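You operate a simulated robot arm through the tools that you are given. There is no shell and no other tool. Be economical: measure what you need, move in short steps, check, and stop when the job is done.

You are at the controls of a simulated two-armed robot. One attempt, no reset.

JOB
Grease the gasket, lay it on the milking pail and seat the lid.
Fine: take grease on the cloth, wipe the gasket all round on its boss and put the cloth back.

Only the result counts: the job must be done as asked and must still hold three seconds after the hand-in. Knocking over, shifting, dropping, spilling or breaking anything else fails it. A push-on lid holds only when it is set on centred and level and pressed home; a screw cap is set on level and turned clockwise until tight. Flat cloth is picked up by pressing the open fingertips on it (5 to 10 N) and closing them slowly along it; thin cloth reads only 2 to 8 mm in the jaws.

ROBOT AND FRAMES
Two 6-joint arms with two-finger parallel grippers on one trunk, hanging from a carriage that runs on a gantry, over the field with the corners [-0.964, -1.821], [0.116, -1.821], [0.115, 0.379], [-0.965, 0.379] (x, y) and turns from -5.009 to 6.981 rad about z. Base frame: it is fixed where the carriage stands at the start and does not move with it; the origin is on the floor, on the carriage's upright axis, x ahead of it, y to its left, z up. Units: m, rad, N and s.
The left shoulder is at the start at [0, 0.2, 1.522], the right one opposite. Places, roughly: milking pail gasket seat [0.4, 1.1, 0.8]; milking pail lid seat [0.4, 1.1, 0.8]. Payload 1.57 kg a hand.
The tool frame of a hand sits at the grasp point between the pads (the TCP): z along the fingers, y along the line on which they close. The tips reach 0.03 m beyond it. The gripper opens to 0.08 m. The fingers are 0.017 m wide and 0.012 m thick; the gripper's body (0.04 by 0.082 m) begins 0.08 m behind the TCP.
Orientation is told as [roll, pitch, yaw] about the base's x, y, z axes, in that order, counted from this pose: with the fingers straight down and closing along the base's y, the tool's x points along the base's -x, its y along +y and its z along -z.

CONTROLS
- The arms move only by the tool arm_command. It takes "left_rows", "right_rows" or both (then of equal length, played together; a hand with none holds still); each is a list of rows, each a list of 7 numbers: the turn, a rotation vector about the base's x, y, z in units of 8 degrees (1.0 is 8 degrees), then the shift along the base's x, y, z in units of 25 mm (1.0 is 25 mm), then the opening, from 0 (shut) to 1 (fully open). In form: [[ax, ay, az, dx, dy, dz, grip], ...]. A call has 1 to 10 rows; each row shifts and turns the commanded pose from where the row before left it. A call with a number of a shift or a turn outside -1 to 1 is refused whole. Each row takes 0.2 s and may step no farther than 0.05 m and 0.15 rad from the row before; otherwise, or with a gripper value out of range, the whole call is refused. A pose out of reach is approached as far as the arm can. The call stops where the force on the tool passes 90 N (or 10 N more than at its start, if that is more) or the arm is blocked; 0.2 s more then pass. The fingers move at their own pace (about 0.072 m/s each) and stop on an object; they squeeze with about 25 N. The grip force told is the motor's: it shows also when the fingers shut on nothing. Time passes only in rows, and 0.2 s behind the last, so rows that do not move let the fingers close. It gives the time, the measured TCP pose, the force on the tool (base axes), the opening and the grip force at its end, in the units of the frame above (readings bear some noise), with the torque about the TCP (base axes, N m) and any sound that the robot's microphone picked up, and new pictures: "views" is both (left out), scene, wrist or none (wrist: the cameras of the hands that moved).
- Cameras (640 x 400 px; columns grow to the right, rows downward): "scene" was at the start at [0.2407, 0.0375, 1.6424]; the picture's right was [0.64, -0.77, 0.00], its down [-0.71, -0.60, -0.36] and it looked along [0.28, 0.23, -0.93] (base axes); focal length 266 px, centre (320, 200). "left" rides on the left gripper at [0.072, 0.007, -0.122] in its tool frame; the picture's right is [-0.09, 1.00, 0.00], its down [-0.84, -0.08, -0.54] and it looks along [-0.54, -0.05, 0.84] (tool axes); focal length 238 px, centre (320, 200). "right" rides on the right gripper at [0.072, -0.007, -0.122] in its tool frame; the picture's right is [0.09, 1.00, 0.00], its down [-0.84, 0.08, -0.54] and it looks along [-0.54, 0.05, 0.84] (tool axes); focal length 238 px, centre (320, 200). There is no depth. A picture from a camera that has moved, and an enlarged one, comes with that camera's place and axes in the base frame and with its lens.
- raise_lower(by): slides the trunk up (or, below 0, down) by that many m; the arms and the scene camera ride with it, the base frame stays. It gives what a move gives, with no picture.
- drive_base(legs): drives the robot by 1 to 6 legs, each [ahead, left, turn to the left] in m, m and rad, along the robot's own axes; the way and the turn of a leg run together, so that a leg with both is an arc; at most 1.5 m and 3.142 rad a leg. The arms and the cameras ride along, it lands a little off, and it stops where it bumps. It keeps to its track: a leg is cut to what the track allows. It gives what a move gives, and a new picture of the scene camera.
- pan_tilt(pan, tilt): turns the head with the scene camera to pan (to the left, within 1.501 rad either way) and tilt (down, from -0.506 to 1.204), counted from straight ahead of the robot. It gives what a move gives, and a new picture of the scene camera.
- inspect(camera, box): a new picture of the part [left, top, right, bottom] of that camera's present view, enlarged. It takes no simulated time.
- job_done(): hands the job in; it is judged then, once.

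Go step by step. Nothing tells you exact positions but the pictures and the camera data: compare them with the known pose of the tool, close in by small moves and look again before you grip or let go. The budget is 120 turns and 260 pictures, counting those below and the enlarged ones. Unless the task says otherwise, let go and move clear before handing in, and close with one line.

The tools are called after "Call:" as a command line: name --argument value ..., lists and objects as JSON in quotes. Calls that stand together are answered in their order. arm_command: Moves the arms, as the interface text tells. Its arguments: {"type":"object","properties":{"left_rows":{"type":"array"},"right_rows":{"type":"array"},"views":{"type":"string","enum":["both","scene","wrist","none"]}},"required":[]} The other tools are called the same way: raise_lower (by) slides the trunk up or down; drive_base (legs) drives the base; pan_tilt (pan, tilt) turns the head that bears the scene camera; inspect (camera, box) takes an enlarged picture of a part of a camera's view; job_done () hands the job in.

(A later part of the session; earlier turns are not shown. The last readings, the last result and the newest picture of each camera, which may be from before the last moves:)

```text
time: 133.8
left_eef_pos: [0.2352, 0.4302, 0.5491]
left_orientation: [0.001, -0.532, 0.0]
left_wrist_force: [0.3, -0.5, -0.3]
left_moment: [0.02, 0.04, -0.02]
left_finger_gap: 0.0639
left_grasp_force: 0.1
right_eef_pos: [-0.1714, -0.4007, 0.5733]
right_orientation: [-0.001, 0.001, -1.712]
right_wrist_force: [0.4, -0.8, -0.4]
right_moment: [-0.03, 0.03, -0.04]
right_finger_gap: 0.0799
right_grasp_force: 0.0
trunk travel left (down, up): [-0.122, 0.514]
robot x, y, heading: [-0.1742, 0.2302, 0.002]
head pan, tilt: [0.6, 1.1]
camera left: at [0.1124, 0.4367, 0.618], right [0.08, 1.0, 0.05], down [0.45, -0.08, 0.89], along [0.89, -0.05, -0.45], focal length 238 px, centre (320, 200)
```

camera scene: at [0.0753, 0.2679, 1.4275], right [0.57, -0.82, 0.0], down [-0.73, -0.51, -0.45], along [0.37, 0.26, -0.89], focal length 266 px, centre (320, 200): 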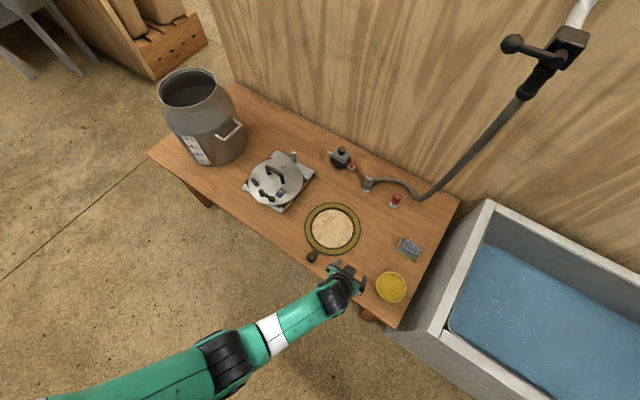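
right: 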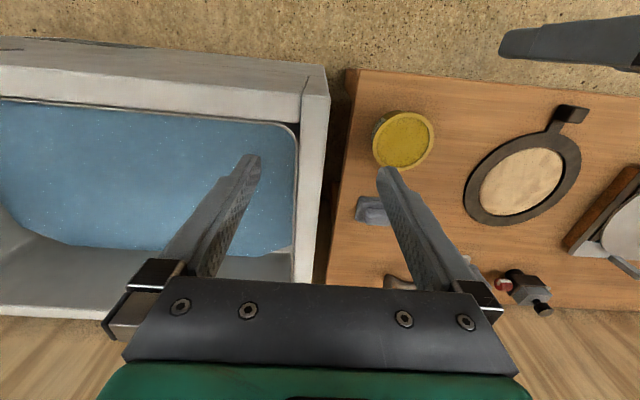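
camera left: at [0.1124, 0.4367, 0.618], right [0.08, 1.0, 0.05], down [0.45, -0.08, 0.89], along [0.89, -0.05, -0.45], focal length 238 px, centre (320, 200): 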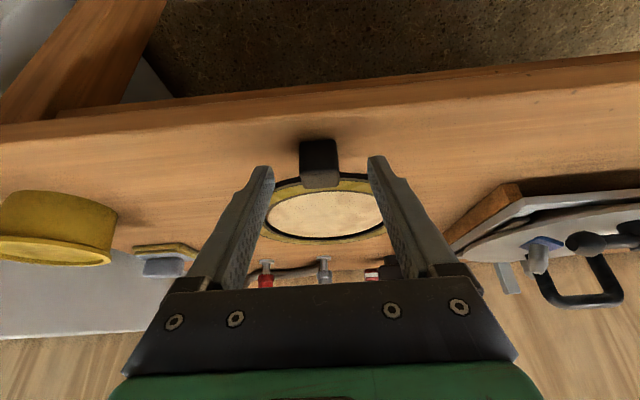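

Well aligned. Close on the tab.

Call:
arm_command --left_rows '[[0, 0, 0, 0, 0, 0, 0.6], [0, 0, 0, 0, 0, 0, 0.4], [0, 0, 0, 0, 0, 0, 0.2], [0, 0, 0, 0, 0, 0, 0], [0, 0, 0, 0, 0, 0, 0]]' --views "none"

Call:
inspect --camera "left" --box '[220, 100, 420, 260]'

```text
time: 135.0
left_eef_pos: [0.2357, 0.4292, 0.5492]
left_orientation: [0.001, -0.532, -0.002]
left_wrist_force: [0.0, -0.2, 0.6]
left_moment: [0.02, -0.02, 0.01]
left_finger_gap: 0.0273
left_grasp_force: 24.4
right_eef_pos: [-0.1728, -0.3994, 0.5732]
right_orientation: [-0.003, 0.003, -1.712]
right_wrist_force: [0.2, -0.4, 0.7]
right_moment: [0.02, -0.02, 0.04]
right_finger_gap: 0.08
right_grasp_force: 0.1
trunk travel left (down, up): [-0.122, 0.514]
robot x, y, heading: [-0.1759, 0.2308, 0.007]
head pan, tilt: [0.6, 1.1]
```

```text
2.50 times, centred on (320, 180) of left
camera zoom: at [0.1124, 0.4367, 0.618], right [0.08, 1.0, 0.05], down [0.45, -0.08, 0.89], along [0.89, -0.05, -0.45], focal length 596 px, centre (320, 250)
```

zoom: 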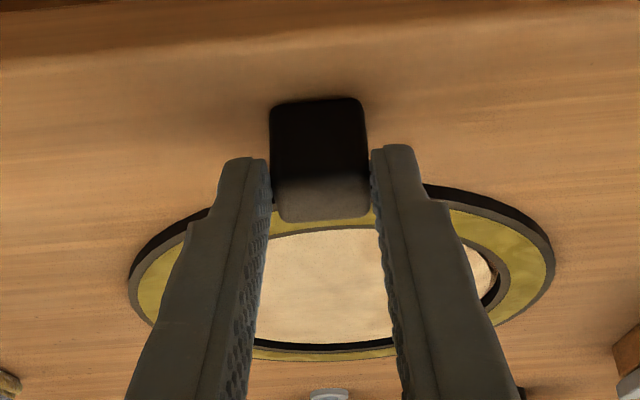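

Gripped (27 mm). Lifting slowly with the trunk and checking that the ring stays level.

Call:
raise_lower --by 0.03

Call:
inspect --camera "left" --box '[160, 60, 480, 260]'

Call:
inspect --camera "scene" --box '[260, 180, 400, 290]'

```text
time: 135.8
left_eef_pos: [0.236, 0.4295, 0.5788]
left_orientation: [0.001, -0.533, 0.0]
left_wrist_force: [-0.4, 0.1, -0.5]
left_moment: [0.03, 0.09, 0.0]
left_finger_gap: 0.0272
left_grasp_force: 25.3
right_eef_pos: [-0.1722, -0.3999, 0.6042]
right_orientation: [-0.003, 0.001, -1.715]
right_wrist_force: [0.1, 0.4, -0.7]
right_moment: [-0.01, 0.0, 0.01]
right_finger_gap: 0.0799
right_grasp_force: 0.1
trunk travel left (down, up): [-0.152, 0.484]
robot x, y, heading: [-0.1727, 0.2261, 0.007]
head pan, tilt: [0.6, 1.1]
```

```text
2.00 times, centred on (320, 160) of left
camera zoom: at [0.1122, 0.4367, 0.648], right [0.08, 1.0, 0.05], down [0.45, -0.08, 0.89], along [0.89, -0.05, -0.45], focal length 477 px, centre (320, 280)
```

zoom: 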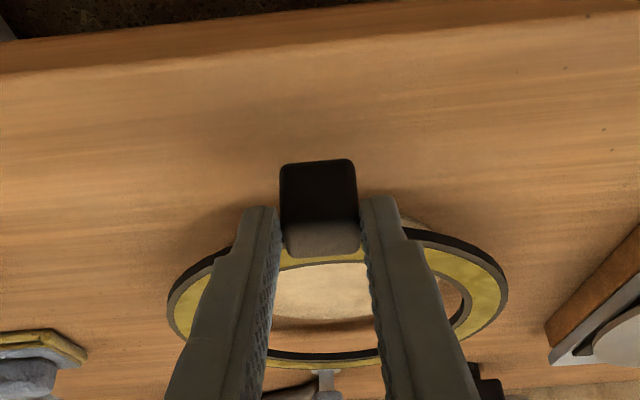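

```text
3.64 times, centred on (330, 235) of scene
camera zoom: at [0.0756, 0.2677, 1.3746], right [0.57, -0.82, 0.0], down [-0.73, -0.51, -0.45], along [0.37, 0.26, -0.89], focal length 969 px, centre (284, 73)
```

zoom: 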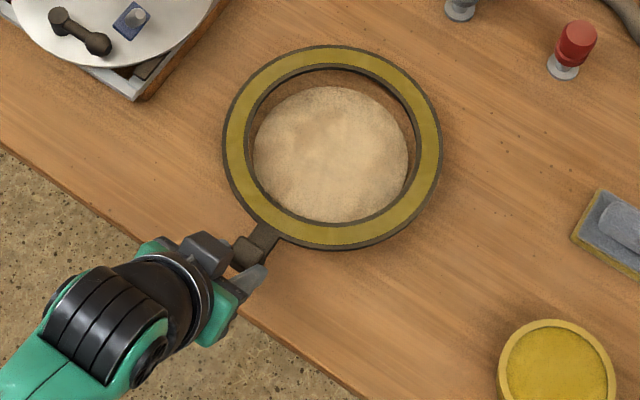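

The ring is level and clear. Raise it well above everything, then swing the arm left with the yaw following.

Call:
raise_lower --by 0.31

Call:
arm_command --left_rows '[[0, 0, 0.3625, -0.021, 0.83, 0, 0], [0, 0, 0.3625, -0.063, 0.828, 0, 0], [0, 0, 0.3625, -0.105, 0.823, 0, 0], [0, 0, 0.3625, -0.146, 0.817, 0, 0], [0, 0, 0.3625, -0.188, 0.808, 0, 0], [0, 0, 0.3625, -0.228, 0.798, 0, 0], [0, 0, 0.3625, -0.269, 0.785, 0, 0], [0, 0, 0.3625, -0.308, 0.771, 0, 0], [0, 0, 0.3625, -0.347, 0.754, 0, 0], [0, 0, 0.3625, -0.384, 0.736, 0, 0]]' --views "none"

Call:
arm_command --left_rows '[[0, 0, 0.3625, -0.421, 0.715, 0, 0], [0, 0, 0.3625, -0.457, 0.693, 0, 0], [0, 0, 0.3625, -0.491, 0.669, 0, 0], [0, 0, 0.3625, -0.525, 0.642, 0, 0], [0, 0, 0.3625, -0.558, 0.615, 0, 0], [0, 0, 0.3625, -0.588, 0.585, 0, 0], [0, 0, 0.3625, -0.618, 0.554, 0, 0], [0, 0, 0.3625, -0.645, 0.522, 0, 0], [0, 0, 0.3625, -0.67, 0.49, 0, 0], [0, 0, 0.3625, -0.692, 0.457, 0, 0]]' --views "none"

Call:
pan_tilt --pan 1.1 --tilt 0.9

```text
time: 138.9
left_eef_pos: [0.2356, 0.4294, 0.8899]
left_orientation: [0.002, -0.531, 0.0]
left_wrist_force: [0.7, 0.3, -0.3]
left_moment: [-0.01, 0.11, 0.01]
left_finger_gap: 0.0273
left_grasp_force: 25.1
right_eef_pos: [-0.1736, -0.3995, 0.9138]
right_orientation: [-0.001, 0.001, -1.713]
right_wrist_force: [-1.5, -0.4, -0.2]
right_moment: [0.03, 0.0, -0.04]
right_finger_gap: 0.0803
right_grasp_force: 0.1
trunk travel left (down, up): [-0.462, 0.174]
robot x, y, heading: [-0.1788, 0.2294, 0.008]
head pan, tilt: [0.6, 1.1]
```

```text
time: 141.1
left_eef_pos: [0.1831, 0.6278, 0.8906]
left_orientation: [0.003, -0.533, 0.506]
left_wrist_force: [0.3, -0.2, -1.0]
left_moment: [-0.03, 0.06, 0.02]
left_finger_gap: 0.027
left_grasp_force: 25.0
right_eef_pos: [-0.1706, -0.3999, 0.9125]
right_orientation: [-0.002, 0.002, -1.716]
right_wrist_force: [-0.3, 0.4, 0.0]
right_moment: [-0.03, 0.0, 0.01]
right_finger_gap: 0.0801
right_grasp_force: 0.1
trunk travel left (down, up): [-0.462, 0.174]
robot x, y, heading: [-0.1745, 0.229, 0.007]
head pan, tilt: [0.6, 1.1]
```

```text
time: 143.3
left_eef_pos: [0.0411, 0.7755, 0.8899]
left_orientation: [0.003, -0.532, 1.01]
left_wrist_force: [0.1, -0.9, -1.0]
left_moment: [-0.07, 0.04, 0.01]
left_finger_gap: 0.0271
left_grasp_force: 25.3
right_eef_pos: [-0.1735, -0.4001, 0.9136]
right_orientation: [-0.001, 0.002, -1.714]
right_wrist_force: [-0.8, 0.1, 0.4]
right_moment: [-0.01, 0.0, 0.01]
right_finger_gap: 0.0798
right_grasp_force: 0.0
trunk travel left (down, up): [-0.462, 0.174]
robot x, y, heading: [-0.1758, 0.2301, -0.002]
head pan, tilt: [0.6, 1.1]
```

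```text
time: 144.2
left_eef_pos: [0.0433, 0.7765, 0.89]
left_orientation: [0.001, -0.532, 1.013]
left_wrist_force: [-0.1, -0.3, -1.0]
left_moment: [-0.08, 0.02, -0.01]
left_finger_gap: 0.0273
left_grasp_force: 25.2
right_eef_pos: [-0.1738, -0.4014, 0.9132]
right_orientation: [0.0, 0.002, -1.713]
right_wrist_force: [0.2, 0.0, -0.6]
right_moment: [0.0, -0.01, 0.01]
right_finger_gap: 0.0801
right_grasp_force: 0.1
trunk travel left (down, up): [-0.462, 0.174]
robot x, y, heading: [-0.1749, 0.2325, 0.003]
head pan, tilt: [1.1, 0.901]
camera scene: at [0.0578, 0.2991, 1.6984], right [0.89, -0.45, 0.0], down [-0.35, -0.7, -0.62], along [0.28, 0.55, -0.78], focal length 266 px, centre (320, 200)
```

scene: 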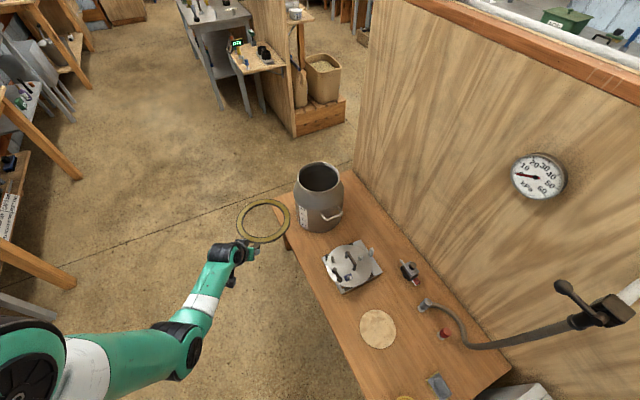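

Now an enlarged look at the pail from here to fix its centre.

Call:
inspect --camera "scene" --box '[230, 150, 390, 250]'

```text
4.00 times, centred on (310, 200) of scene
camera zoom: at [0.0578, 0.2991, 1.6984], right [0.89, -0.45, 0.0], down [-0.35, -0.7, -0.62], along [0.28, 0.55, -0.78], focal length 1066 px, centre (360, 200)
```

zoom: 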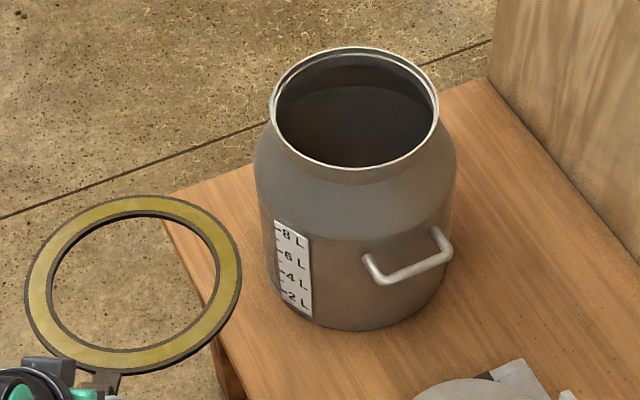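

Pail rim centre is about (0.433, 1.054), z about 0.803. Driving to bring the ring over it, staying 5 cm above the rim.

Call:
drive_base --legs '[[0.27, 0.14, 0]]'

Call:
inspect --camera "scene" --box '[160, 120, 420, 300]'

Call:
inspect --camera "left" --box '[100, 60, 540, 335]'

```text
time: 146.3
left_eef_pos: [0.3142, 0.9137, 0.8893]
left_orientation: [0.002, -0.531, 1.009]
left_wrist_force: [0.3, 0.5, -0.4]
left_moment: [-0.03, 0.03, 0.01]
left_finger_gap: 0.0272
left_grasp_force: 25.3
right_eef_pos: [0.0958, -0.2619, 0.9127]
right_orientation: [0.0, 0.0, -1.716]
right_wrist_force: [-0.3, -0.1, 0.6]
right_moment: [0.01, 0.0, -0.01]
right_finger_gap: 0.0799
right_grasp_force: 0.0
trunk travel left (down, up): [-0.462, 0.174]
robot x, y, heading: [0.0972, 0.3678, 0.005]
head pan, tilt: [1.1, 0.901]
camera scene: at [0.328, 0.436, 1.6984], right [0.89, -0.45, 0.0], down [-0.36, -0.7, -0.62], along [0.28, 0.55, -0.78], focal length 266 px, centre (320, 200)
```

scene: 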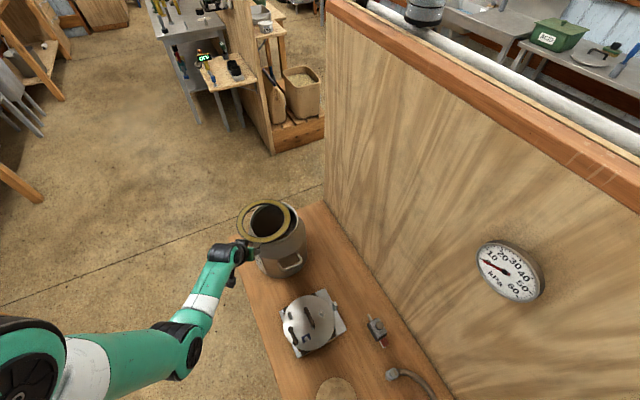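

```text
2.22 times, centred on (290, 210) of scene
camera zoom: at [0.328, 0.436, 1.6984], right [0.89, -0.45, 0.0], down [-0.36, -0.7, -0.62], along [0.28, 0.55, -0.78], focal length 592 px, centre (387, 178)
```

zoom: 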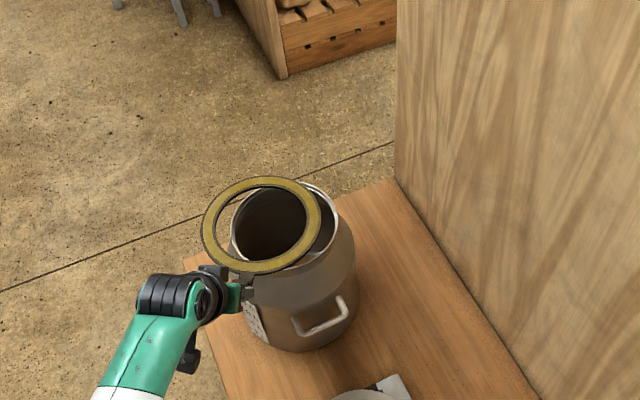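

```text
1.45 times, centred on (320, 198) of left
camera zoom: at [0.2426, 0.8132, 0.9591], right [-0.8, 0.6, 0.05], down [0.3, 0.34, 0.89], along [0.52, 0.73, -0.45], focal length 347 px, centre (320, 204)
```

zoom: 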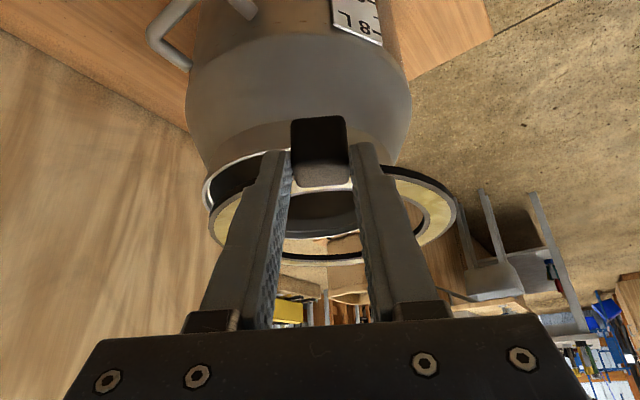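

The ring is about 4 cm short in x and 2 cm in y. I'll close part by base and the rest by arm.

Call:
drive_base --legs '[[0.016, 0.008, 0]]'

Call:
arm_command --left_rows '[[0, 0, 0, 0.5, 0.28, 0.2, 0], [0, 0, 0, 0.5, 0.28, 0.2, 0]]' --views "none"

Call:
inspect --camera "scene" --box '[210, 160, 340, 270]'

Call:
inspect --camera "left" --box '[160, 60, 480, 260]'

```text
time: 147.0
left_eef_pos: [0.3292, 0.9234, 0.8902]
left_orientation: [0.001, -0.533, 1.009]
left_wrist_force: [-0.8, 0.2, 0.2]
left_moment: [-0.08, 0.04, 0.0]
left_finger_gap: 0.0274
left_grasp_force: 25.2
right_eef_pos: [0.1124, -0.2547, 0.9132]
right_orientation: [-0.001, 0.002, -1.715]
right_wrist_force: [-0.1, 0.6, 0.5]
right_moment: [-0.03, 0.0, -0.01]
right_finger_gap: 0.0802
right_grasp_force: 0.1
trunk travel left (down, up): [-0.462, 0.174]
robot x, y, heading: [0.1085, 0.3765, -0.001]
head pan, tilt: [1.1, 0.901]
camera scene: at [0.3434, 0.4442, 1.6984], right [0.89, -0.45, 0.0], down [-0.36, -0.7, -0.62], along [0.28, 0.55, -0.78], focal length 266 px, centre (320, 200)
```

scene: 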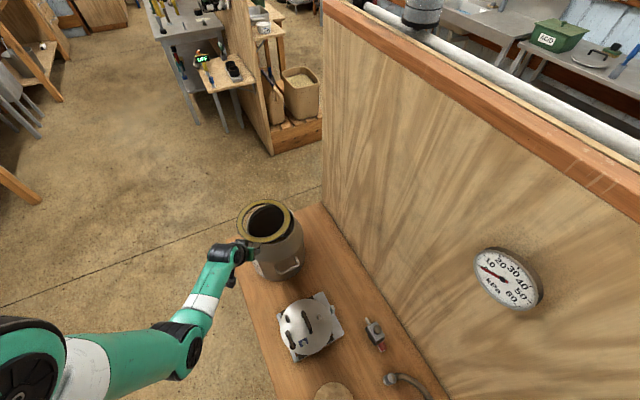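

```text
time: 147.6
left_eef_pos: [0.3546, 0.9364, 0.8994]
left_orientation: [0.002, -0.532, 1.01]
left_wrist_force: [-0.3, 0.2, -0.5]
left_moment: [-0.09, 0.08, -0.02]
left_finger_gap: 0.0272
left_grasp_force: 24.9
right_eef_pos: [0.1116, -0.2539, 0.9136]
right_orientation: [-0.002, 0.001, -1.717]
right_wrist_force: [-0.4, 0.0, -0.1]
right_moment: [0.02, -0.02, 0.02]
right_finger_gap: 0.0801
right_grasp_force: 0.1
trunk travel left (down, up): [-0.462, 0.174]
robot x, y, heading: [0.1145, 0.3738, 0.002]
head pan, tilt: [1.1, 0.901]
```

```text
3.64 times, centred on (275, 215) of scene
camera zoom: at [0.3434, 0.4442, 1.6984], right [0.89, -0.45, 0.0], down [-0.36, -0.7, -0.62], along [0.28, 0.55, -0.78], focal length 969 px, centre (484, 146)
```

zoom: 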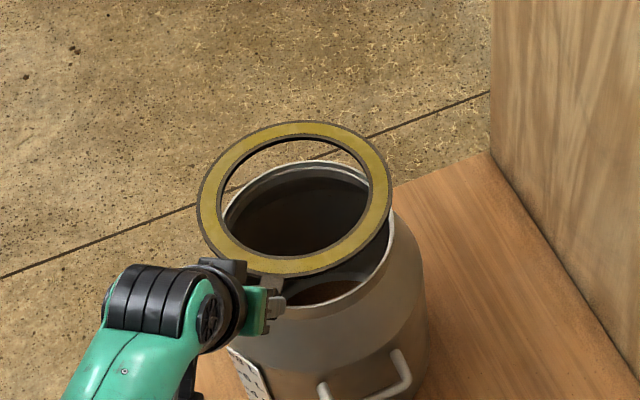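

```text
2.00 times, centred on (320, 160) of left
camera zoom: at [0.2831, 0.8352, 0.9683], right [-0.8, 0.6, 0.05], down [0.3, 0.34, 0.89], along [0.52, 0.73, -0.45], focal length 477 px, centre (320, 280)
```

zoom: 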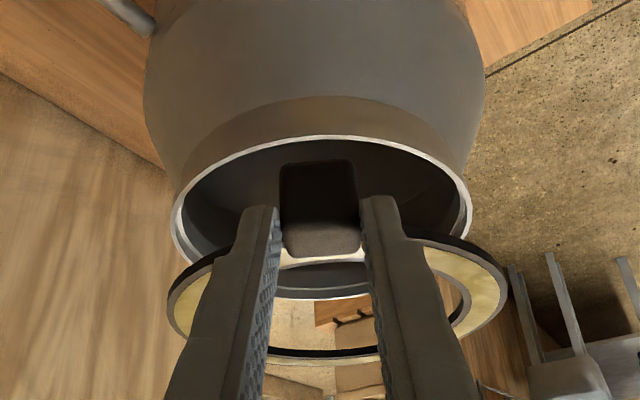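

Close. Small correction (about +4, -8 mm) and lower to just above the rim, then compare again.

Call:
arm_command --left_rows '[[0, 0, 0, 0.16, -0.3, 0, 0], [0, 0, 0, 0, 0, 0, 0]]' --views "none"

Call:
raise_lower --by -0.045

Call:
inspect --camera "scene" --box '[220, 160, 340, 260]'

Call:
inspect --camera "left" --box '[160, 60, 480, 260]'

```text
time: 148.2
left_eef_pos: [0.3576, 0.9274, 0.8996]
left_orientation: [0.002, -0.531, 1.009]
left_wrist_force: [0.8, -0.6, -0.8]
left_moment: [-0.09, 0.07, -0.03]
left_finger_gap: 0.0273
left_grasp_force: 24.7
right_eef_pos: [0.1115, -0.2554, 0.9131]
right_orientation: [-0.002, 0.001, -1.716]
right_wrist_force: [0.5, 0.1, -0.3]
right_moment: [0.03, -0.02, 0.0]
right_finger_gap: 0.0801
right_grasp_force: 0.0
trunk travel left (down, up): [-0.462, 0.174]
robot x, y, heading: [0.1123, 0.3769, 0.004]
head pan, tilt: [1.1, 0.901]
```

```text
time: 149.1
left_eef_pos: [0.3588, 0.9287, 0.8543]
left_orientation: [0.001, -0.532, 1.009]
left_wrist_force: [-0.6, 0.0, -1.3]
left_moment: [-0.05, 0.08, 0.0]
left_finger_gap: 0.0273
left_grasp_force: 25.2
right_eef_pos: [0.1107, -0.2543, 0.8677]
right_orientation: [-0.002, 0.0, -1.716]
right_wrist_force: [0.3, -0.9, -0.3]
right_moment: [-0.01, 0.01, 0.01]
right_finger_gap: 0.0797
right_grasp_force: 0.2
trunk travel left (down, up): [-0.417, 0.219]
robot x, y, heading: [0.1066, 0.377, -0.003]
head pan, tilt: [1.1, 0.901]
```

```text
4.00 times, centred on (280, 210) of scene
camera zoom: at [0.3434, 0.4441, 1.6534], right [0.89, -0.45, 0.0], down [-0.36, -0.7, -0.62], along [0.28, 0.55, -0.78], focal length 1066 px, centre (480, 160)
```

zoom: 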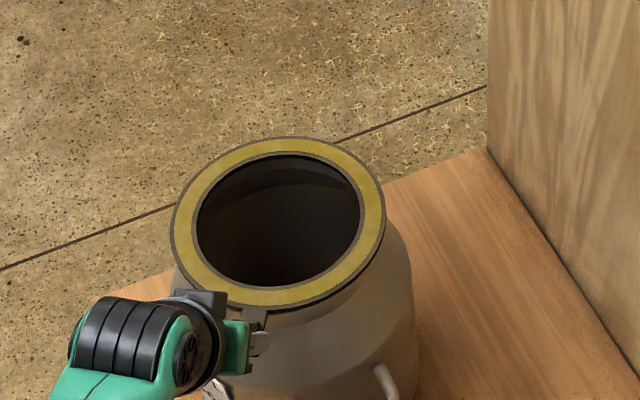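

```text
2.00 times, centred on (320, 160) of left
camera zoom: at [0.2867, 0.8273, 0.9236], right [-0.8, 0.6, 0.05], down [0.3, 0.34, 0.89], along [0.52, 0.73, -0.45], focal length 477 px, centre (320, 280)
```

zoom: 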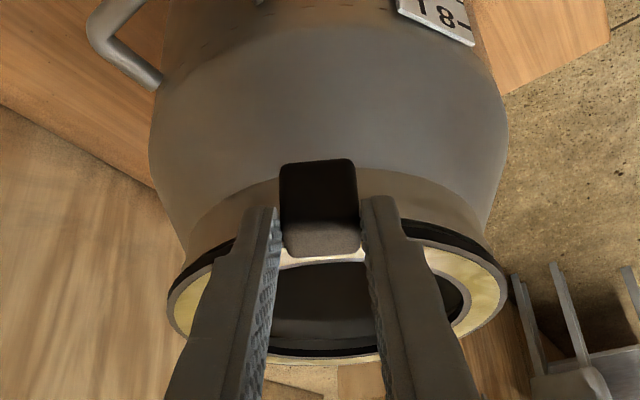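

The ring now nearly covers the rim. Lowering in small steps until contact.

Call:
arm_command --left_rows '[[0, 0, 0, 0, 0, -0.16, 0], [0, 0, 0, 0, 0, -0.16, 0]]' --views "none"

Call:
inspect --camera "scene" --box '[240, 180, 340, 250]'

```text
time: 149.7
left_eef_pos: [0.3589, 0.9292, 0.8466]
left_orientation: [0.002, -0.535, 1.008]
left_wrist_force: [-8.0, -12.5, 21.9]
left_moment: [0.45, -0.35, 0.02]
left_finger_gap: 0.0273
left_grasp_force: 25.3
right_eef_pos: [0.1104, -0.2549, 0.8696]
right_orientation: [-0.002, 0.001, -1.715]
right_wrist_force: [0.3, 0.0, -0.7]
right_moment: [0.0, 0.02, -0.01]
right_finger_gap: 0.0803
right_grasp_force: 0.1
trunk travel left (down, up): [-0.417, 0.219]
robot x, y, heading: [0.112, 0.3754, -0.003]
head pan, tilt: [1.1, 0.901]
```

```text
5.71 times, centred on (290, 215) of scene
camera zoom: at [0.3429, 0.4436, 1.6537], right [0.89, -0.45, 0.0], down [-0.36, -0.7, -0.62], along [0.28, 0.55, -0.78], focal length 1523 px, centre (491, 114)
```

zoom: 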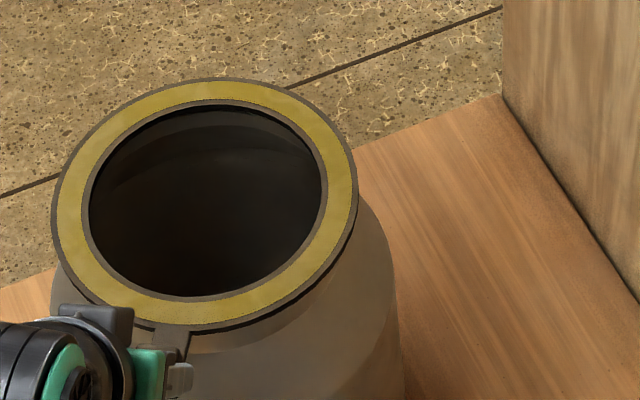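

Contact: the rim is at z about 0.813. Checking centring on the near side through the wrist camera and another tilt.

Call:
inspect --camera "left" --box '[200, 100, 440, 250]'

Call:
inspect --camera "scene" --box '[245, 190, 305, 245]'

```text
2.67 times, centred on (320, 175) of left
camera zoom: at [0.2866, 0.8272, 0.9165], right [-0.8, 0.6, 0.05], down [0.3, 0.33, 0.89], along [0.52, 0.73, -0.45], focal length 636 px, centre (320, 267)
```

zoom: 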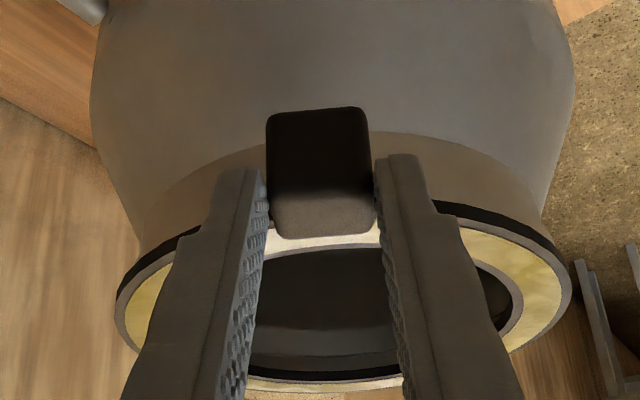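

```text
7.27 times, centred on (275, 218) of scene
camera zoom: at [0.3429, 0.4436, 1.6537], right [0.89, -0.45, 0.0], down [-0.36, -0.7, -0.62], along [0.28, 0.55, -0.78], focal length 1938 px, centre (647, 73)
```

zoom: 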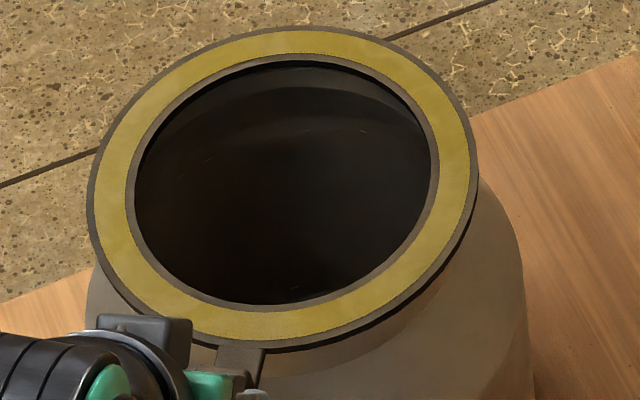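

The ring hangs over the rim everywhere I can see, but I want the centring along the view direction. Lift 7 cm and measure the bare rim from this same viewpoint.

Call:
raise_lower --by 0.09

Call:
inspect --camera "scene" --box '[220, 170, 320, 260]'

```text
time: 151.0
left_eef_pos: [0.358, 0.9265, 0.9366]
left_orientation: [0.003, -0.532, 1.008]
left_wrist_force: [0.5, 0.5, -0.6]
left_moment: [-0.06, 0.05, 0.01]
left_finger_gap: 0.0271
left_grasp_force: 24.7
right_eef_pos: [0.1109, -0.2554, 0.9582]
right_orientation: [-0.001, 0.002, -1.717]
right_wrist_force: [0.2, -1.0, 0.1]
right_moment: [0.0, 0.0, -0.02]
right_finger_gap: 0.0801
right_grasp_force: 0.1
trunk travel left (down, up): [-0.507, 0.129]
robot x, y, heading: [0.1088, 0.3747, 0.0]
head pan, tilt: [1.1, 0.901]
```

```text
4.44 times, centred on (270, 215) of scene
camera zoom: at [0.3434, 0.4441, 1.7433], right [0.89, -0.45, 0.0], down [-0.36, -0.7, -0.62], along [0.28, 0.55, -0.78], focal length 1185 px, centre (542, 133)
```

zoom: 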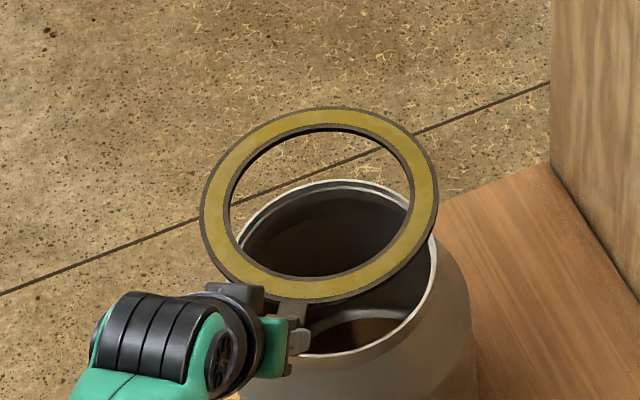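

Call:
inspect --camera "scene" --box '[265, 205, 325, 260]'

Call:
inspect --camera "scene" --box '[265, 190, 325, 230]'

```text
7.27 times, centred on (295, 232) of scene
camera zoom: at [0.3434, 0.4441, 1.7433], right [0.89, -0.45, 0.0], down [-0.36, -0.7, -0.62], along [0.28, 0.55, -0.78], focal length 1938 px, centre (502, -36)
```

zoom: 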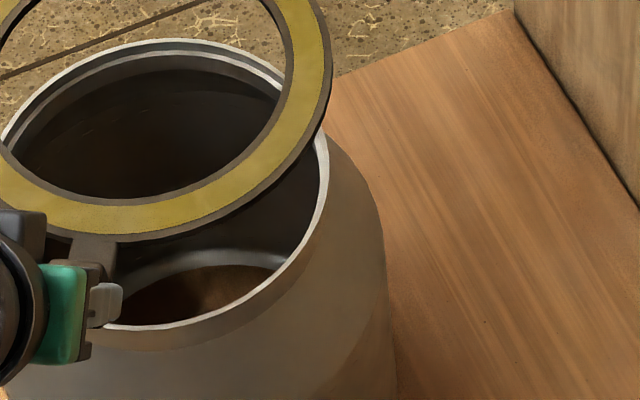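

```text
10.00 times, centred on (295, 210) of scene
camera zoom: at [0.3434, 0.4441, 1.7433], right [0.89, -0.45, 0.0], down [-0.36, -0.7, -0.62], along [0.28, 0.55, -0.78], focal length 2665 px, centre (570, 100)
```

zoom: 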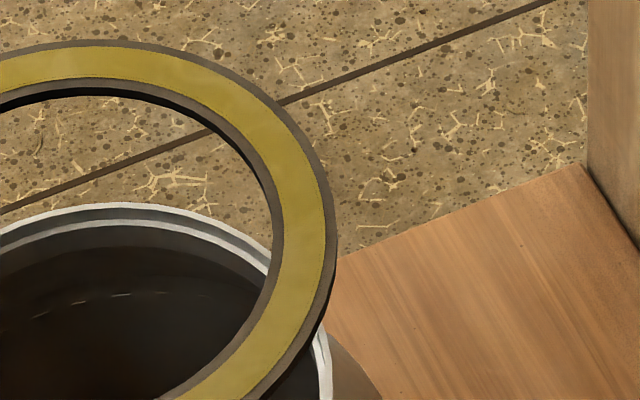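

Careful measurement puts the rim centre at (0.438, 1.052) with lip radius about 0.094. The ring centre was at (0.437, 1.051), so it was already centred. Going back down.

Call:
raise_lower --by -0.087

Call:
inspect --camera "scene" --box '[245, 190, 305, 245]'

```text
time: 152.2
left_eef_pos: [0.3579, 0.9278, 0.8506]
left_orientation: [0.001, -0.532, 1.009]
left_wrist_force: [-0.6, 0.1, -0.9]
left_moment: [-0.07, 0.08, 0.02]
left_finger_gap: 0.0273
left_grasp_force: 25.2
right_eef_pos: [0.1109, -0.2554, 0.8714]
right_orientation: [-0.003, 0.003, -1.716]
right_wrist_force: [0.3, -0.1, 0.1]
right_moment: [-0.01, -0.02, 0.0]
right_finger_gap: 0.0801
right_grasp_force: 0.0
trunk travel left (down, up): [-0.42, 0.216]
robot x, y, heading: [0.1099, 0.3799, -0.002]
head pan, tilt: [1.1, 0.901]
```

```text
7.27 times, centred on (275, 218) of scene
camera zoom: at [0.3434, 0.4441, 1.6564], right [0.89, -0.45, 0.0], down [-0.36, -0.7, -0.62], along [0.28, 0.55, -0.78], focal length 1938 px, centre (647, 73)
```

zoom: 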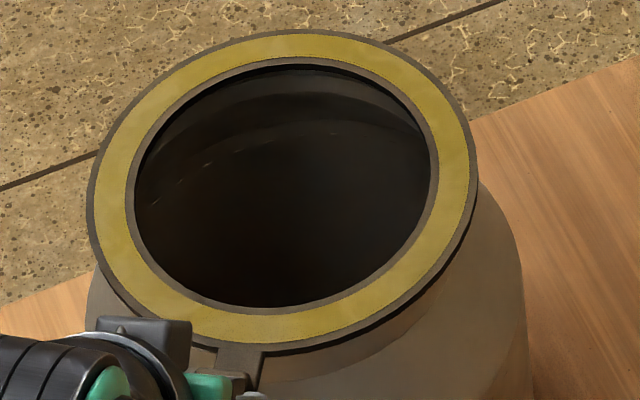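

Call:
arm_command --left_rows '[[0, 0, 0, 0, 0, -0.07, 0], [0, 0, 0, 0, 0, -0.04, 0]]' --views "none"

```text
time: 152.8
left_eef_pos: [0.3585, 0.929, 0.8484]
left_orientation: [0.0, -0.533, 1.009]
left_wrist_force: [-4.7, -9.4, 14.6]
left_moment: [0.26, -0.22, -0.07]
left_finger_gap: 0.0274
left_grasp_force: 25.0
right_eef_pos: [0.1099, -0.256, 0.8717]
right_orientation: [-0.003, 0.001, -1.716]
right_wrist_force: [0.6, 0.0, 0.4]
right_moment: [0.04, 0.02, -0.01]
right_finger_gap: 0.0802
right_grasp_force: 0.0
trunk travel left (down, up): [-0.42, 0.216]
robot x, y, heading: [0.1117, 0.3763, 0.002]
head pan, tilt: [1.1, 0.901]
```

Seated with light contact. Relax slightly and open.

Call:
arm_command --left_rows '[[0, 0, 0, 0, 0, 0.03, 0], [0, 0, 0, 0, 0, 0, 0.4], [0, 0, 0, 0, 0, 0, 0.5], [0, 0, 0, 0, 0, 0, 0.8], [0, 0, 0, 0, 0, 0, 0.8]]' --views "none"

Call:
raise_lower --by 0.1

Call:
inspect --camera "scene" --box '[230, 190, 320, 270]'

Call:
inspect --camera "left" --box '[120, 0, 520, 250]'

```text
time: 154.0
left_eef_pos: [0.3592, 0.9286, 0.8487]
left_orientation: [0.003, -0.532, 1.007]
left_wrist_force: [0.4, 1.1, 0.0]
left_moment: [-0.02, -0.01, -0.02]
left_finger_gap: 0.0641
left_grasp_force: 0.0
right_eef_pos: [0.1103, -0.2548, 0.8714]
right_orientation: [-0.002, 0.002, -1.716]
right_wrist_force: [-0.3, 0.3, 0.3]
right_moment: [0.0, -0.01, -0.02]
right_finger_gap: 0.0801
right_grasp_force: 0.0
trunk travel left (down, up): [-0.42, 0.216]
robot x, y, heading: [0.1135, 0.3781, -0.003]
head pan, tilt: [1.1, 0.901]
```

```text
time: 155.3
left_eef_pos: [0.3584, 0.9288, 0.9493]
left_orientation: [0.003, -0.533, 1.009]
left_wrist_force: [0.1, 0.0, 0.4]
left_moment: [-0.03, -0.02, 0.0]
left_finger_gap: 0.0639
left_grasp_force: 0.0
right_eef_pos: [0.1109, -0.2556, 0.9722]
right_orientation: [-0.003, 0.003, -1.714]
right_wrist_force: [0.6, -0.8, 0.3]
right_moment: [-0.01, 0.01, -0.02]
right_finger_gap: 0.08
right_grasp_force: 0.0
trunk travel left (down, up): [-0.52, 0.116]
robot x, y, heading: [0.1103, 0.3734, -0.003]
head pan, tilt: [1.1, 0.901]
```

```text
5.00 times, centred on (275, 230) of scene
camera zoom: at [0.3434, 0.4442, 1.7564], right [0.89, -0.45, 0.0], down [-0.36, -0.7, -0.62], along [0.28, 0.55, -0.78], focal length 1333 px, centre (545, 50)
```

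zoom: 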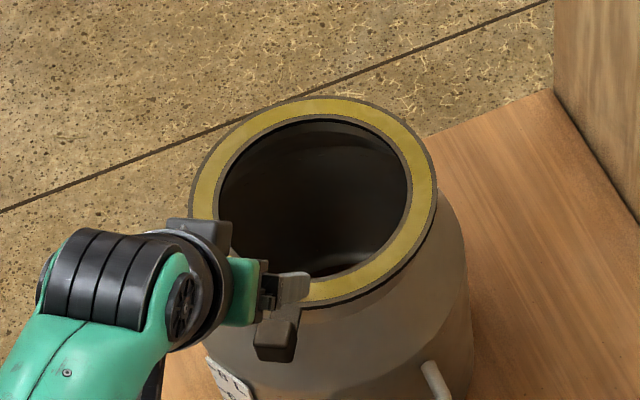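

```text
1.60 times, centred on (320, 125) of left
camera zoom: at [0.2869, 0.828, 1.0173], right [-0.8, 0.6, 0.05], down [0.3, 0.34, 0.89], along [0.52, 0.73, -0.45], focal length 381 px, centre (320, 320)
```

zoom: 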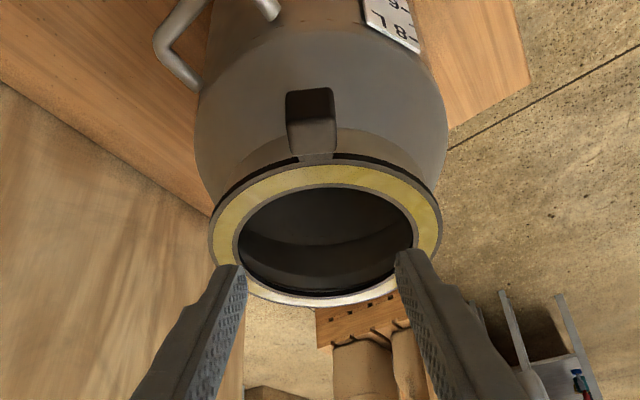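

The gasket lies on the pail. A closer look at its far edge.

Call:
inspect --camera "left" --box '[240, 80, 420, 195]'

```text
3.48 times, centred on (330, 138) of left
camera zoom: at [0.2869, 0.828, 1.0173], right [-0.8, 0.6, 0.05], down [0.3, 0.34, 0.89], along [0.52, 0.73, -0.45], focal length 829 px, centre (285, 417)
```

zoom: 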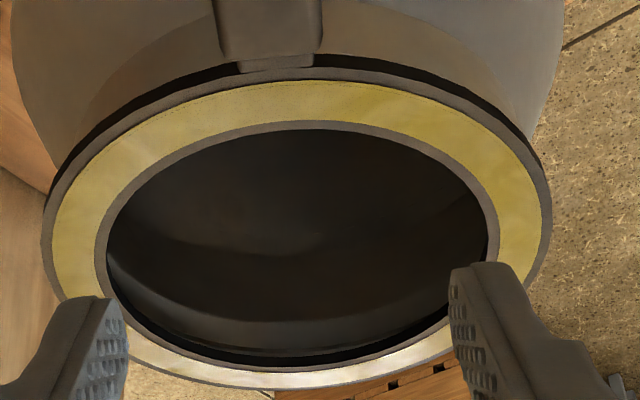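

Now the lid. Looking at it from here.

Call:
inspect --camera "scene" --box '[260, 270, 360, 370]'

```text
4.00 times, centred on (310, 320) of scene
camera zoom: at [0.3434, 0.4442, 1.7564], right [0.89, -0.45, 0.0], down [-0.36, -0.7, -0.62], along [0.28, 0.55, -0.78], focal length 1066 px, centre (360, -280)
```

zoom: 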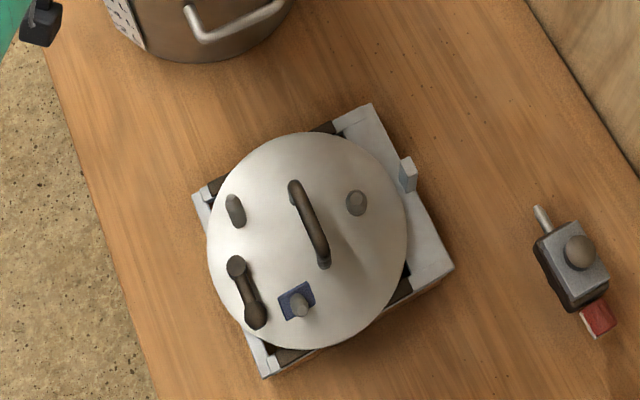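

The lid's bar handle runs roughly along y. To grip across it I want the arm reaching in the +y direction, so first swing the arm further to the robot's left, above everything.

Call:
arm_command --left_rows '[[0, 0, 0.356, -0.716, 0.476, 0, 0.8], [0, 0, 0.356, -0.74, 0.439, 0, 0.8], [0, 0, 0.356, -0.76, 0.402, 0, 0.8], [0, 0, 0.356, -0.779, 0.364, 0, 0.8], [0, 0, 0.356, -0.796, 0.325, 0, 0.8], [0, 0, 0.356, -0.812, 0.284, 0, 0.8], [0, 0, 0.356, -0.825, 0.244, 0, 0.8], [0, 0, 0.356, -0.836, 0.202, 0, 0.8], [0, 0, 0.356, -0.845, 0.161, 0, 0.8], [0, 0, 0.356, -0.851, 0.118, 0, 0.8]]' --views "none"

Call:
arm_command --left_rows '[[0, 0, 0.356, -0.857, 0.077, 0, 0.8], [0, 0, 0.356, -0.859, 0.033, 0, 0.8], [0, 0, 0.356, -0.86, -0.009, 0, 0.8], [0, 0, 0.356, -0.858, -0.052, 0, 0.8], [0, 0, 0.356, -0.855, -0.095, 0, 0.8], [0, 0, 0.356, -0.849, -0.138, 0, 0.8], [0, 0, 0.356, -0.841, -0.179, 0, 0.8], [0, 0, 0.356, -0.831, -0.221, 0, 0.8], [0, 0, 0.356, -0.82, -0.261, 0, 0.8], [0, 0, 0.356, -0.805, -0.303, 0, 0.8]]' --views "none"

```text
time: 157.5
left_eef_pos: [0.1607, 1.0033, 0.947]
left_orientation: [0.0, -0.533, 1.508]
left_wrist_force: [-0.4, 0.2, -1.2]
left_moment: [-0.02, 0.0, 0.0]
left_finger_gap: 0.0642
left_grasp_force: 0.1
right_eef_pos: [0.1111, -0.2542, 0.9718]
right_orientation: [-0.002, 0.001, -1.714]
right_wrist_force: [-1.0, 0.5, -0.5]
right_moment: [-0.01, 0.03, 0.03]
right_finger_gap: 0.0799
right_grasp_force: 0.1
trunk travel left (down, up): [-0.52, 0.116]
robot x, y, heading: [0.1086, 0.3754, -0.001]
head pan, tilt: [1.1, 0.901]
```

```text
time: 159.7
left_eef_pos: [-0.0276, 0.9829, 0.9481]
left_orientation: [0.003, -0.532, 2.004]
left_wrist_force: [0.7, -0.2, -0.5]
left_moment: [0.04, 0.0, 0.02]
left_finger_gap: 0.064
left_grasp_force: 0.1
left hand out of reach, approached as far as the arm can: row 9, 10
right_eef_pos: [0.1104, -0.2556, 0.972]
right_orientation: [-0.001, 0.002, -1.715]
right_wrist_force: [0.3, -0.1, -0.7]
right_moment: [-0.02, 0.01, -0.01]
right_finger_gap: 0.0799
right_grasp_force: 0.1
trunk travel left (down, up): [-0.52, 0.116]
robot x, y, heading: [0.112, 0.3772, -0.002]
head pan, tilt: [1.1, 0.901]
```

The shoulder limit is near 108°. Now drive back along the bench and turn 35° to the right so the hand comes over the lid.

Call:
drive_base --legs '[[0, -0.277, 0], [0, 0, -0.61]]'

Call:
pan_tilt --pan 1.4 --tilt 1.0

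Call:
inspect --camera "left" --box '[0, 0, 640, 400]'

```text
time: 163.3
left_eef_pos: [0.3379, 0.6822, 0.9494]
left_orientation: [0.003, -0.533, 1.406]
left_wrist_force: [-0.3, 0.5, 0.2]
left_moment: [0.0, 0.04, 0.02]
left_finger_gap: 0.0642
left_grasp_force: 0.0
right_eef_pos: [-0.2418, -0.4189, 0.9711]
right_orientation: [-0.002, 0.002, -2.314]
right_wrist_force: [0.1, 0.6, -0.3]
right_moment: [0.0, 0.0, -0.01]
right_finger_gap: 0.0801
right_grasp_force: 0.0
trunk travel left (down, up): [-0.52, 0.116]
robot x, y, heading: [0.1111, 0.0971, -0.598]
head pan, tilt: [1.1, 0.901]
camera scene: at [0.3409, 0.0271, 1.7564], right [0.48, -0.88, 0.0], down [-0.69, -0.38, -0.62], along [0.54, 0.3, -0.78], focal length 266 px, centre (320, 200)
```

scene: 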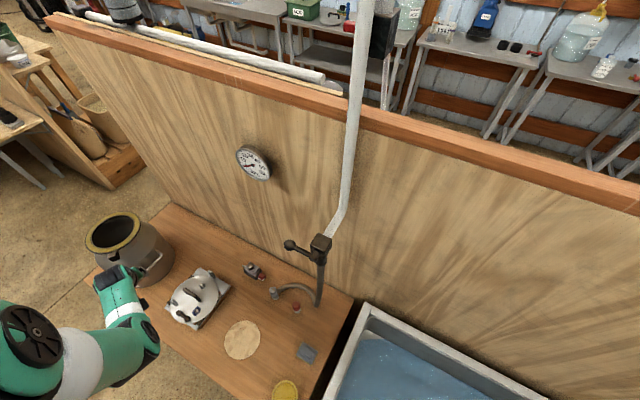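

```text
time: 164.1
left_eef_pos: [0.3391, 0.6825, 0.9494]
left_orientation: [0.004, -0.532, 1.406]
left_wrist_force: [0.3, 0.3, 0.6]
left_moment: [0.01, 0.0, 0.01]
left_finger_gap: 0.0641
left_grasp_force: 0.1
right_eef_pos: [-0.2427, -0.4183, 0.9714]
right_orientation: [-0.002, 0.001, -2.314]
right_wrist_force: [-0.2, -0.1, 0.1]
right_moment: [0.02, -0.02, 0.02]
right_finger_gap: 0.0798
right_grasp_force: 0.0
trunk travel left (down, up): [-0.52, 0.116]
robot x, y, heading: [0.1106, 0.0993, -0.597]
head pan, tilt: [1.4, 1.0]
camera scene: at [0.3232, 0.0408, 1.7492], right [0.72, -0.7, 0.0], down [-0.59, -0.6, -0.54], along [0.38, 0.39, -0.84], focal length 266 px, centre (320, 200)
```

scene: 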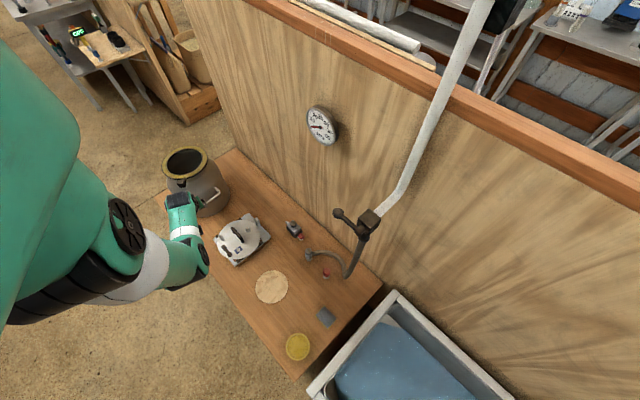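

```text
1.00 times, centred on (320, 200) of left (not enlarged: the box is as wide or as high as the picture)
camera zoom: at [0.3117, 0.5619, 1.0176], right [-0.97, 0.24, 0.05], down [0.15, 0.43, 0.89], along [0.19, 0.87, -0.45], focal length 238 px, centre (320, 200)
```

zoom: 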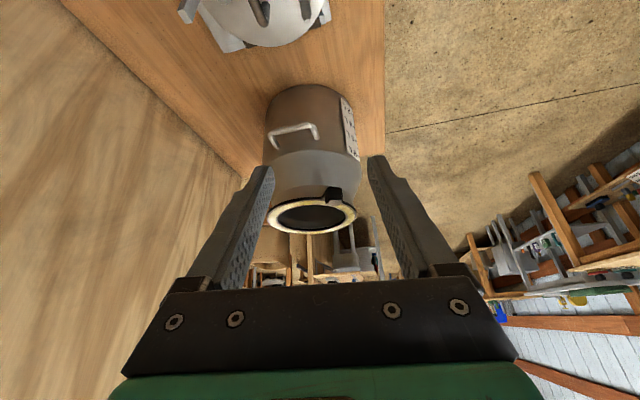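

Call:
inspect --camera "scene" --box '[200, 200, 280, 270]'

Call:
inspect --camera "left" --box '[140, 0, 380, 60]'

```text
5.71 times, centred on (240, 235) of scene
camera zoom: at [0.3232, 0.0408, 1.7492], right [0.72, -0.7, 0.0], down [-0.59, -0.6, -0.54], along [0.38, 0.39, -0.84], focal length 1523 px, centre (777, 0)
```

zoom: 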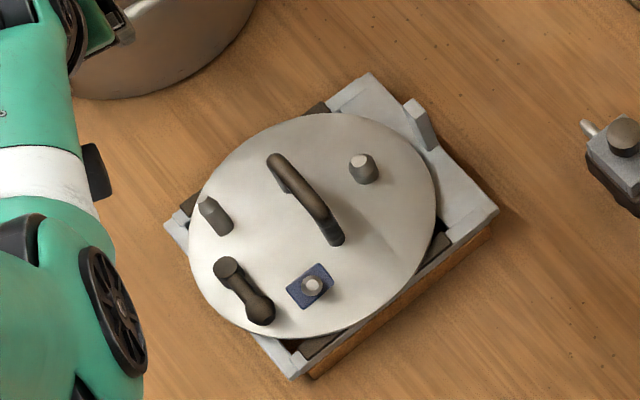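

```text
2.67 times, centred on (260, 30) of left
camera zoom: at [0.3117, 0.5619, 1.0176], right [-0.97, 0.24, 0.05], down [0.15, 0.43, 0.89], along [0.19, 0.87, -0.45], focal length 636 px, centre (480, 653)
```

zoom: 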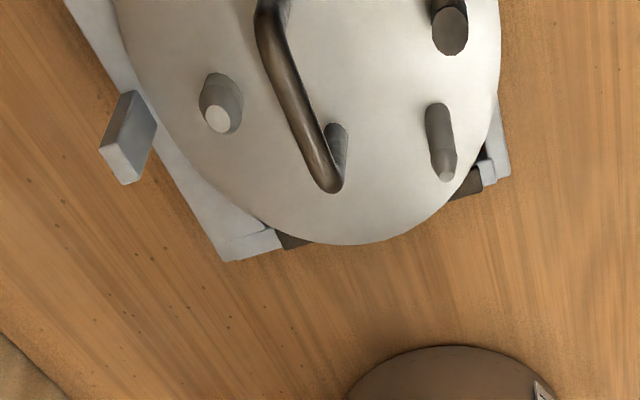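

The handle bar runs along y at about x 0.42, y 0.677–0.75, z 0.60, with the lid surface near z 0.555. I'll orient the tool to close across it (yaw about 90°, tilt 40°) above the lid.

Call:
arm_command --left_rows '[[0.294, -0.049, 0.33, 0.8, 0.25, 0.4, 1], [0.294, -0.049, 0.33, 0.8, 0.25, 0.4, 1], [0.294, -0.03, 0.33, 0.8, 0.25, 0.4, 1], [0.294, -0.02, 0.33, 0.8, 0.25, 0.4, 1]]' --views "wrist"

```text
time: 165.1
left_eef_pos: [0.4175, 0.7081, 0.9879]
left_orientation: [-0.007, -0.697, 1.599]
left_wrist_force: [0.6, -0.3, -0.2]
left_moment: [0.01, 0.02, 0.01]
left_finger_gap: 0.0803
left_grasp_force: 0.0
right_eef_pos: [-0.2433, -0.4183, 0.9715]
right_orientation: [-0.002, 0.001, -2.313]
right_wrist_force: [-1.1, 0.1, 0.2]
right_moment: [-0.02, 0.0, -0.01]
right_finger_gap: 0.08
right_grasp_force: 0.1
trunk travel left (down, up): [-0.52, 0.116]
robot x, y, heading: [0.1091, 0.1011, -0.597]
head pan, tilt: [1.4, 1.0]
camera left: at [0.4136, 0.575, 1.036], right [-1.0, 0.05, 0.05], down [0.07, 0.29, 0.95], along [0.03, 0.95, -0.3], focal length 238 px, centre (320, 200)
```

left: 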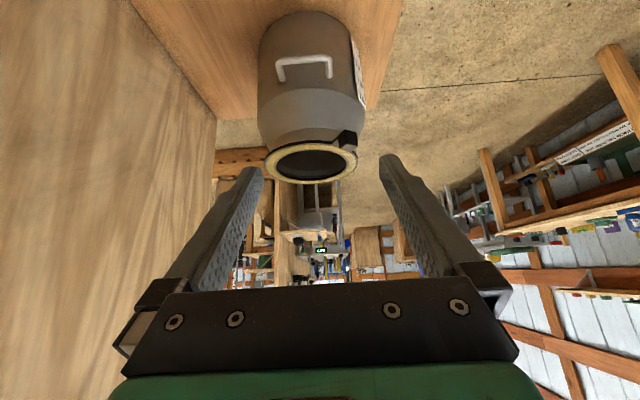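

No reach problem. Lower 0.30 m with the trunk and look.

Call:
raise_lower --by -0.31

Call:
inspect --camera "left" --box '[120, 0, 520, 250]'

Call:
inspect --camera "scene" --box '[180, 180, 300, 290]'

```text
time: 168.2
left_eef_pos: [0.4172, 0.7076, 0.6779]
left_orientation: [-0.007, -0.698, 1.597]
left_wrist_force: [-0.1, 0.7, -1.0]
left_moment: [-0.01, 0.0, 0.02]
left_finger_gap: 0.0801
left_grasp_force: 0.0
right_eef_pos: [-0.242, -0.4174, 0.6611]
right_orientation: [-0.002, 0.0, -2.314]
right_wrist_force: [0.7, -0.5, 0.7]
right_moment: [-0.03, 0.03, 0.01]
right_finger_gap: 0.0803
right_grasp_force: 0.1
trunk travel left (down, up): [-0.21, 0.426]
robot x, y, heading: [0.1081, 0.101, -0.598]
head pan, tilt: [1.4, 1.0]
```

```text
1.60 times, centred on (320, 125) of left
camera zoom: at [0.4133, 0.5747, 0.7258], right [-1.0, 0.05, 0.05], down [0.07, 0.29, 0.95], along [0.03, 0.95, -0.3], focal length 381 px, centre (320, 320)
```

zoom: 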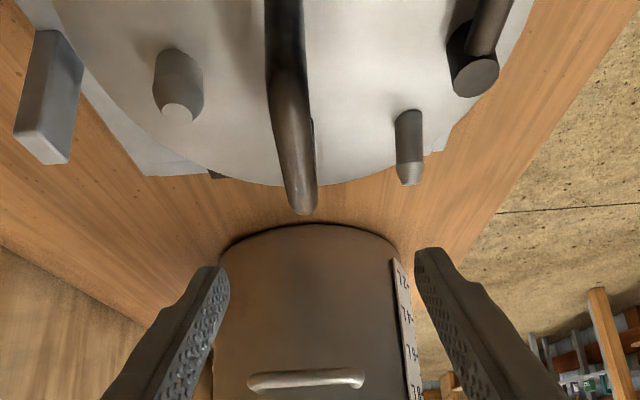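

```text
3.64 times, centred on (240, 235) of scene
camera zoom: at [0.3231, 0.0409, 1.4392], right [0.72, -0.69, 0.0], down [-0.58, -0.61, -0.54], along [0.38, 0.39, -0.84], focal length 969 px, centre (611, 73)
```

zoom: 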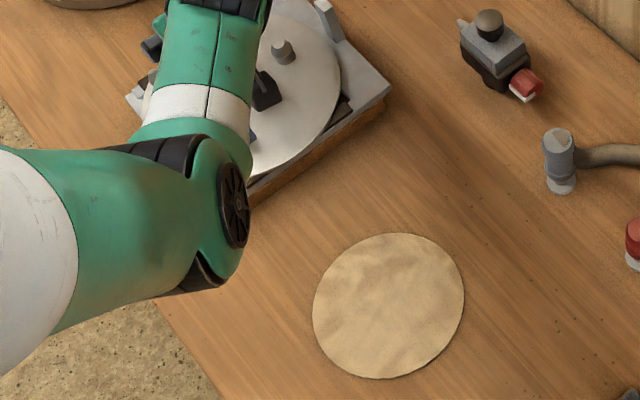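

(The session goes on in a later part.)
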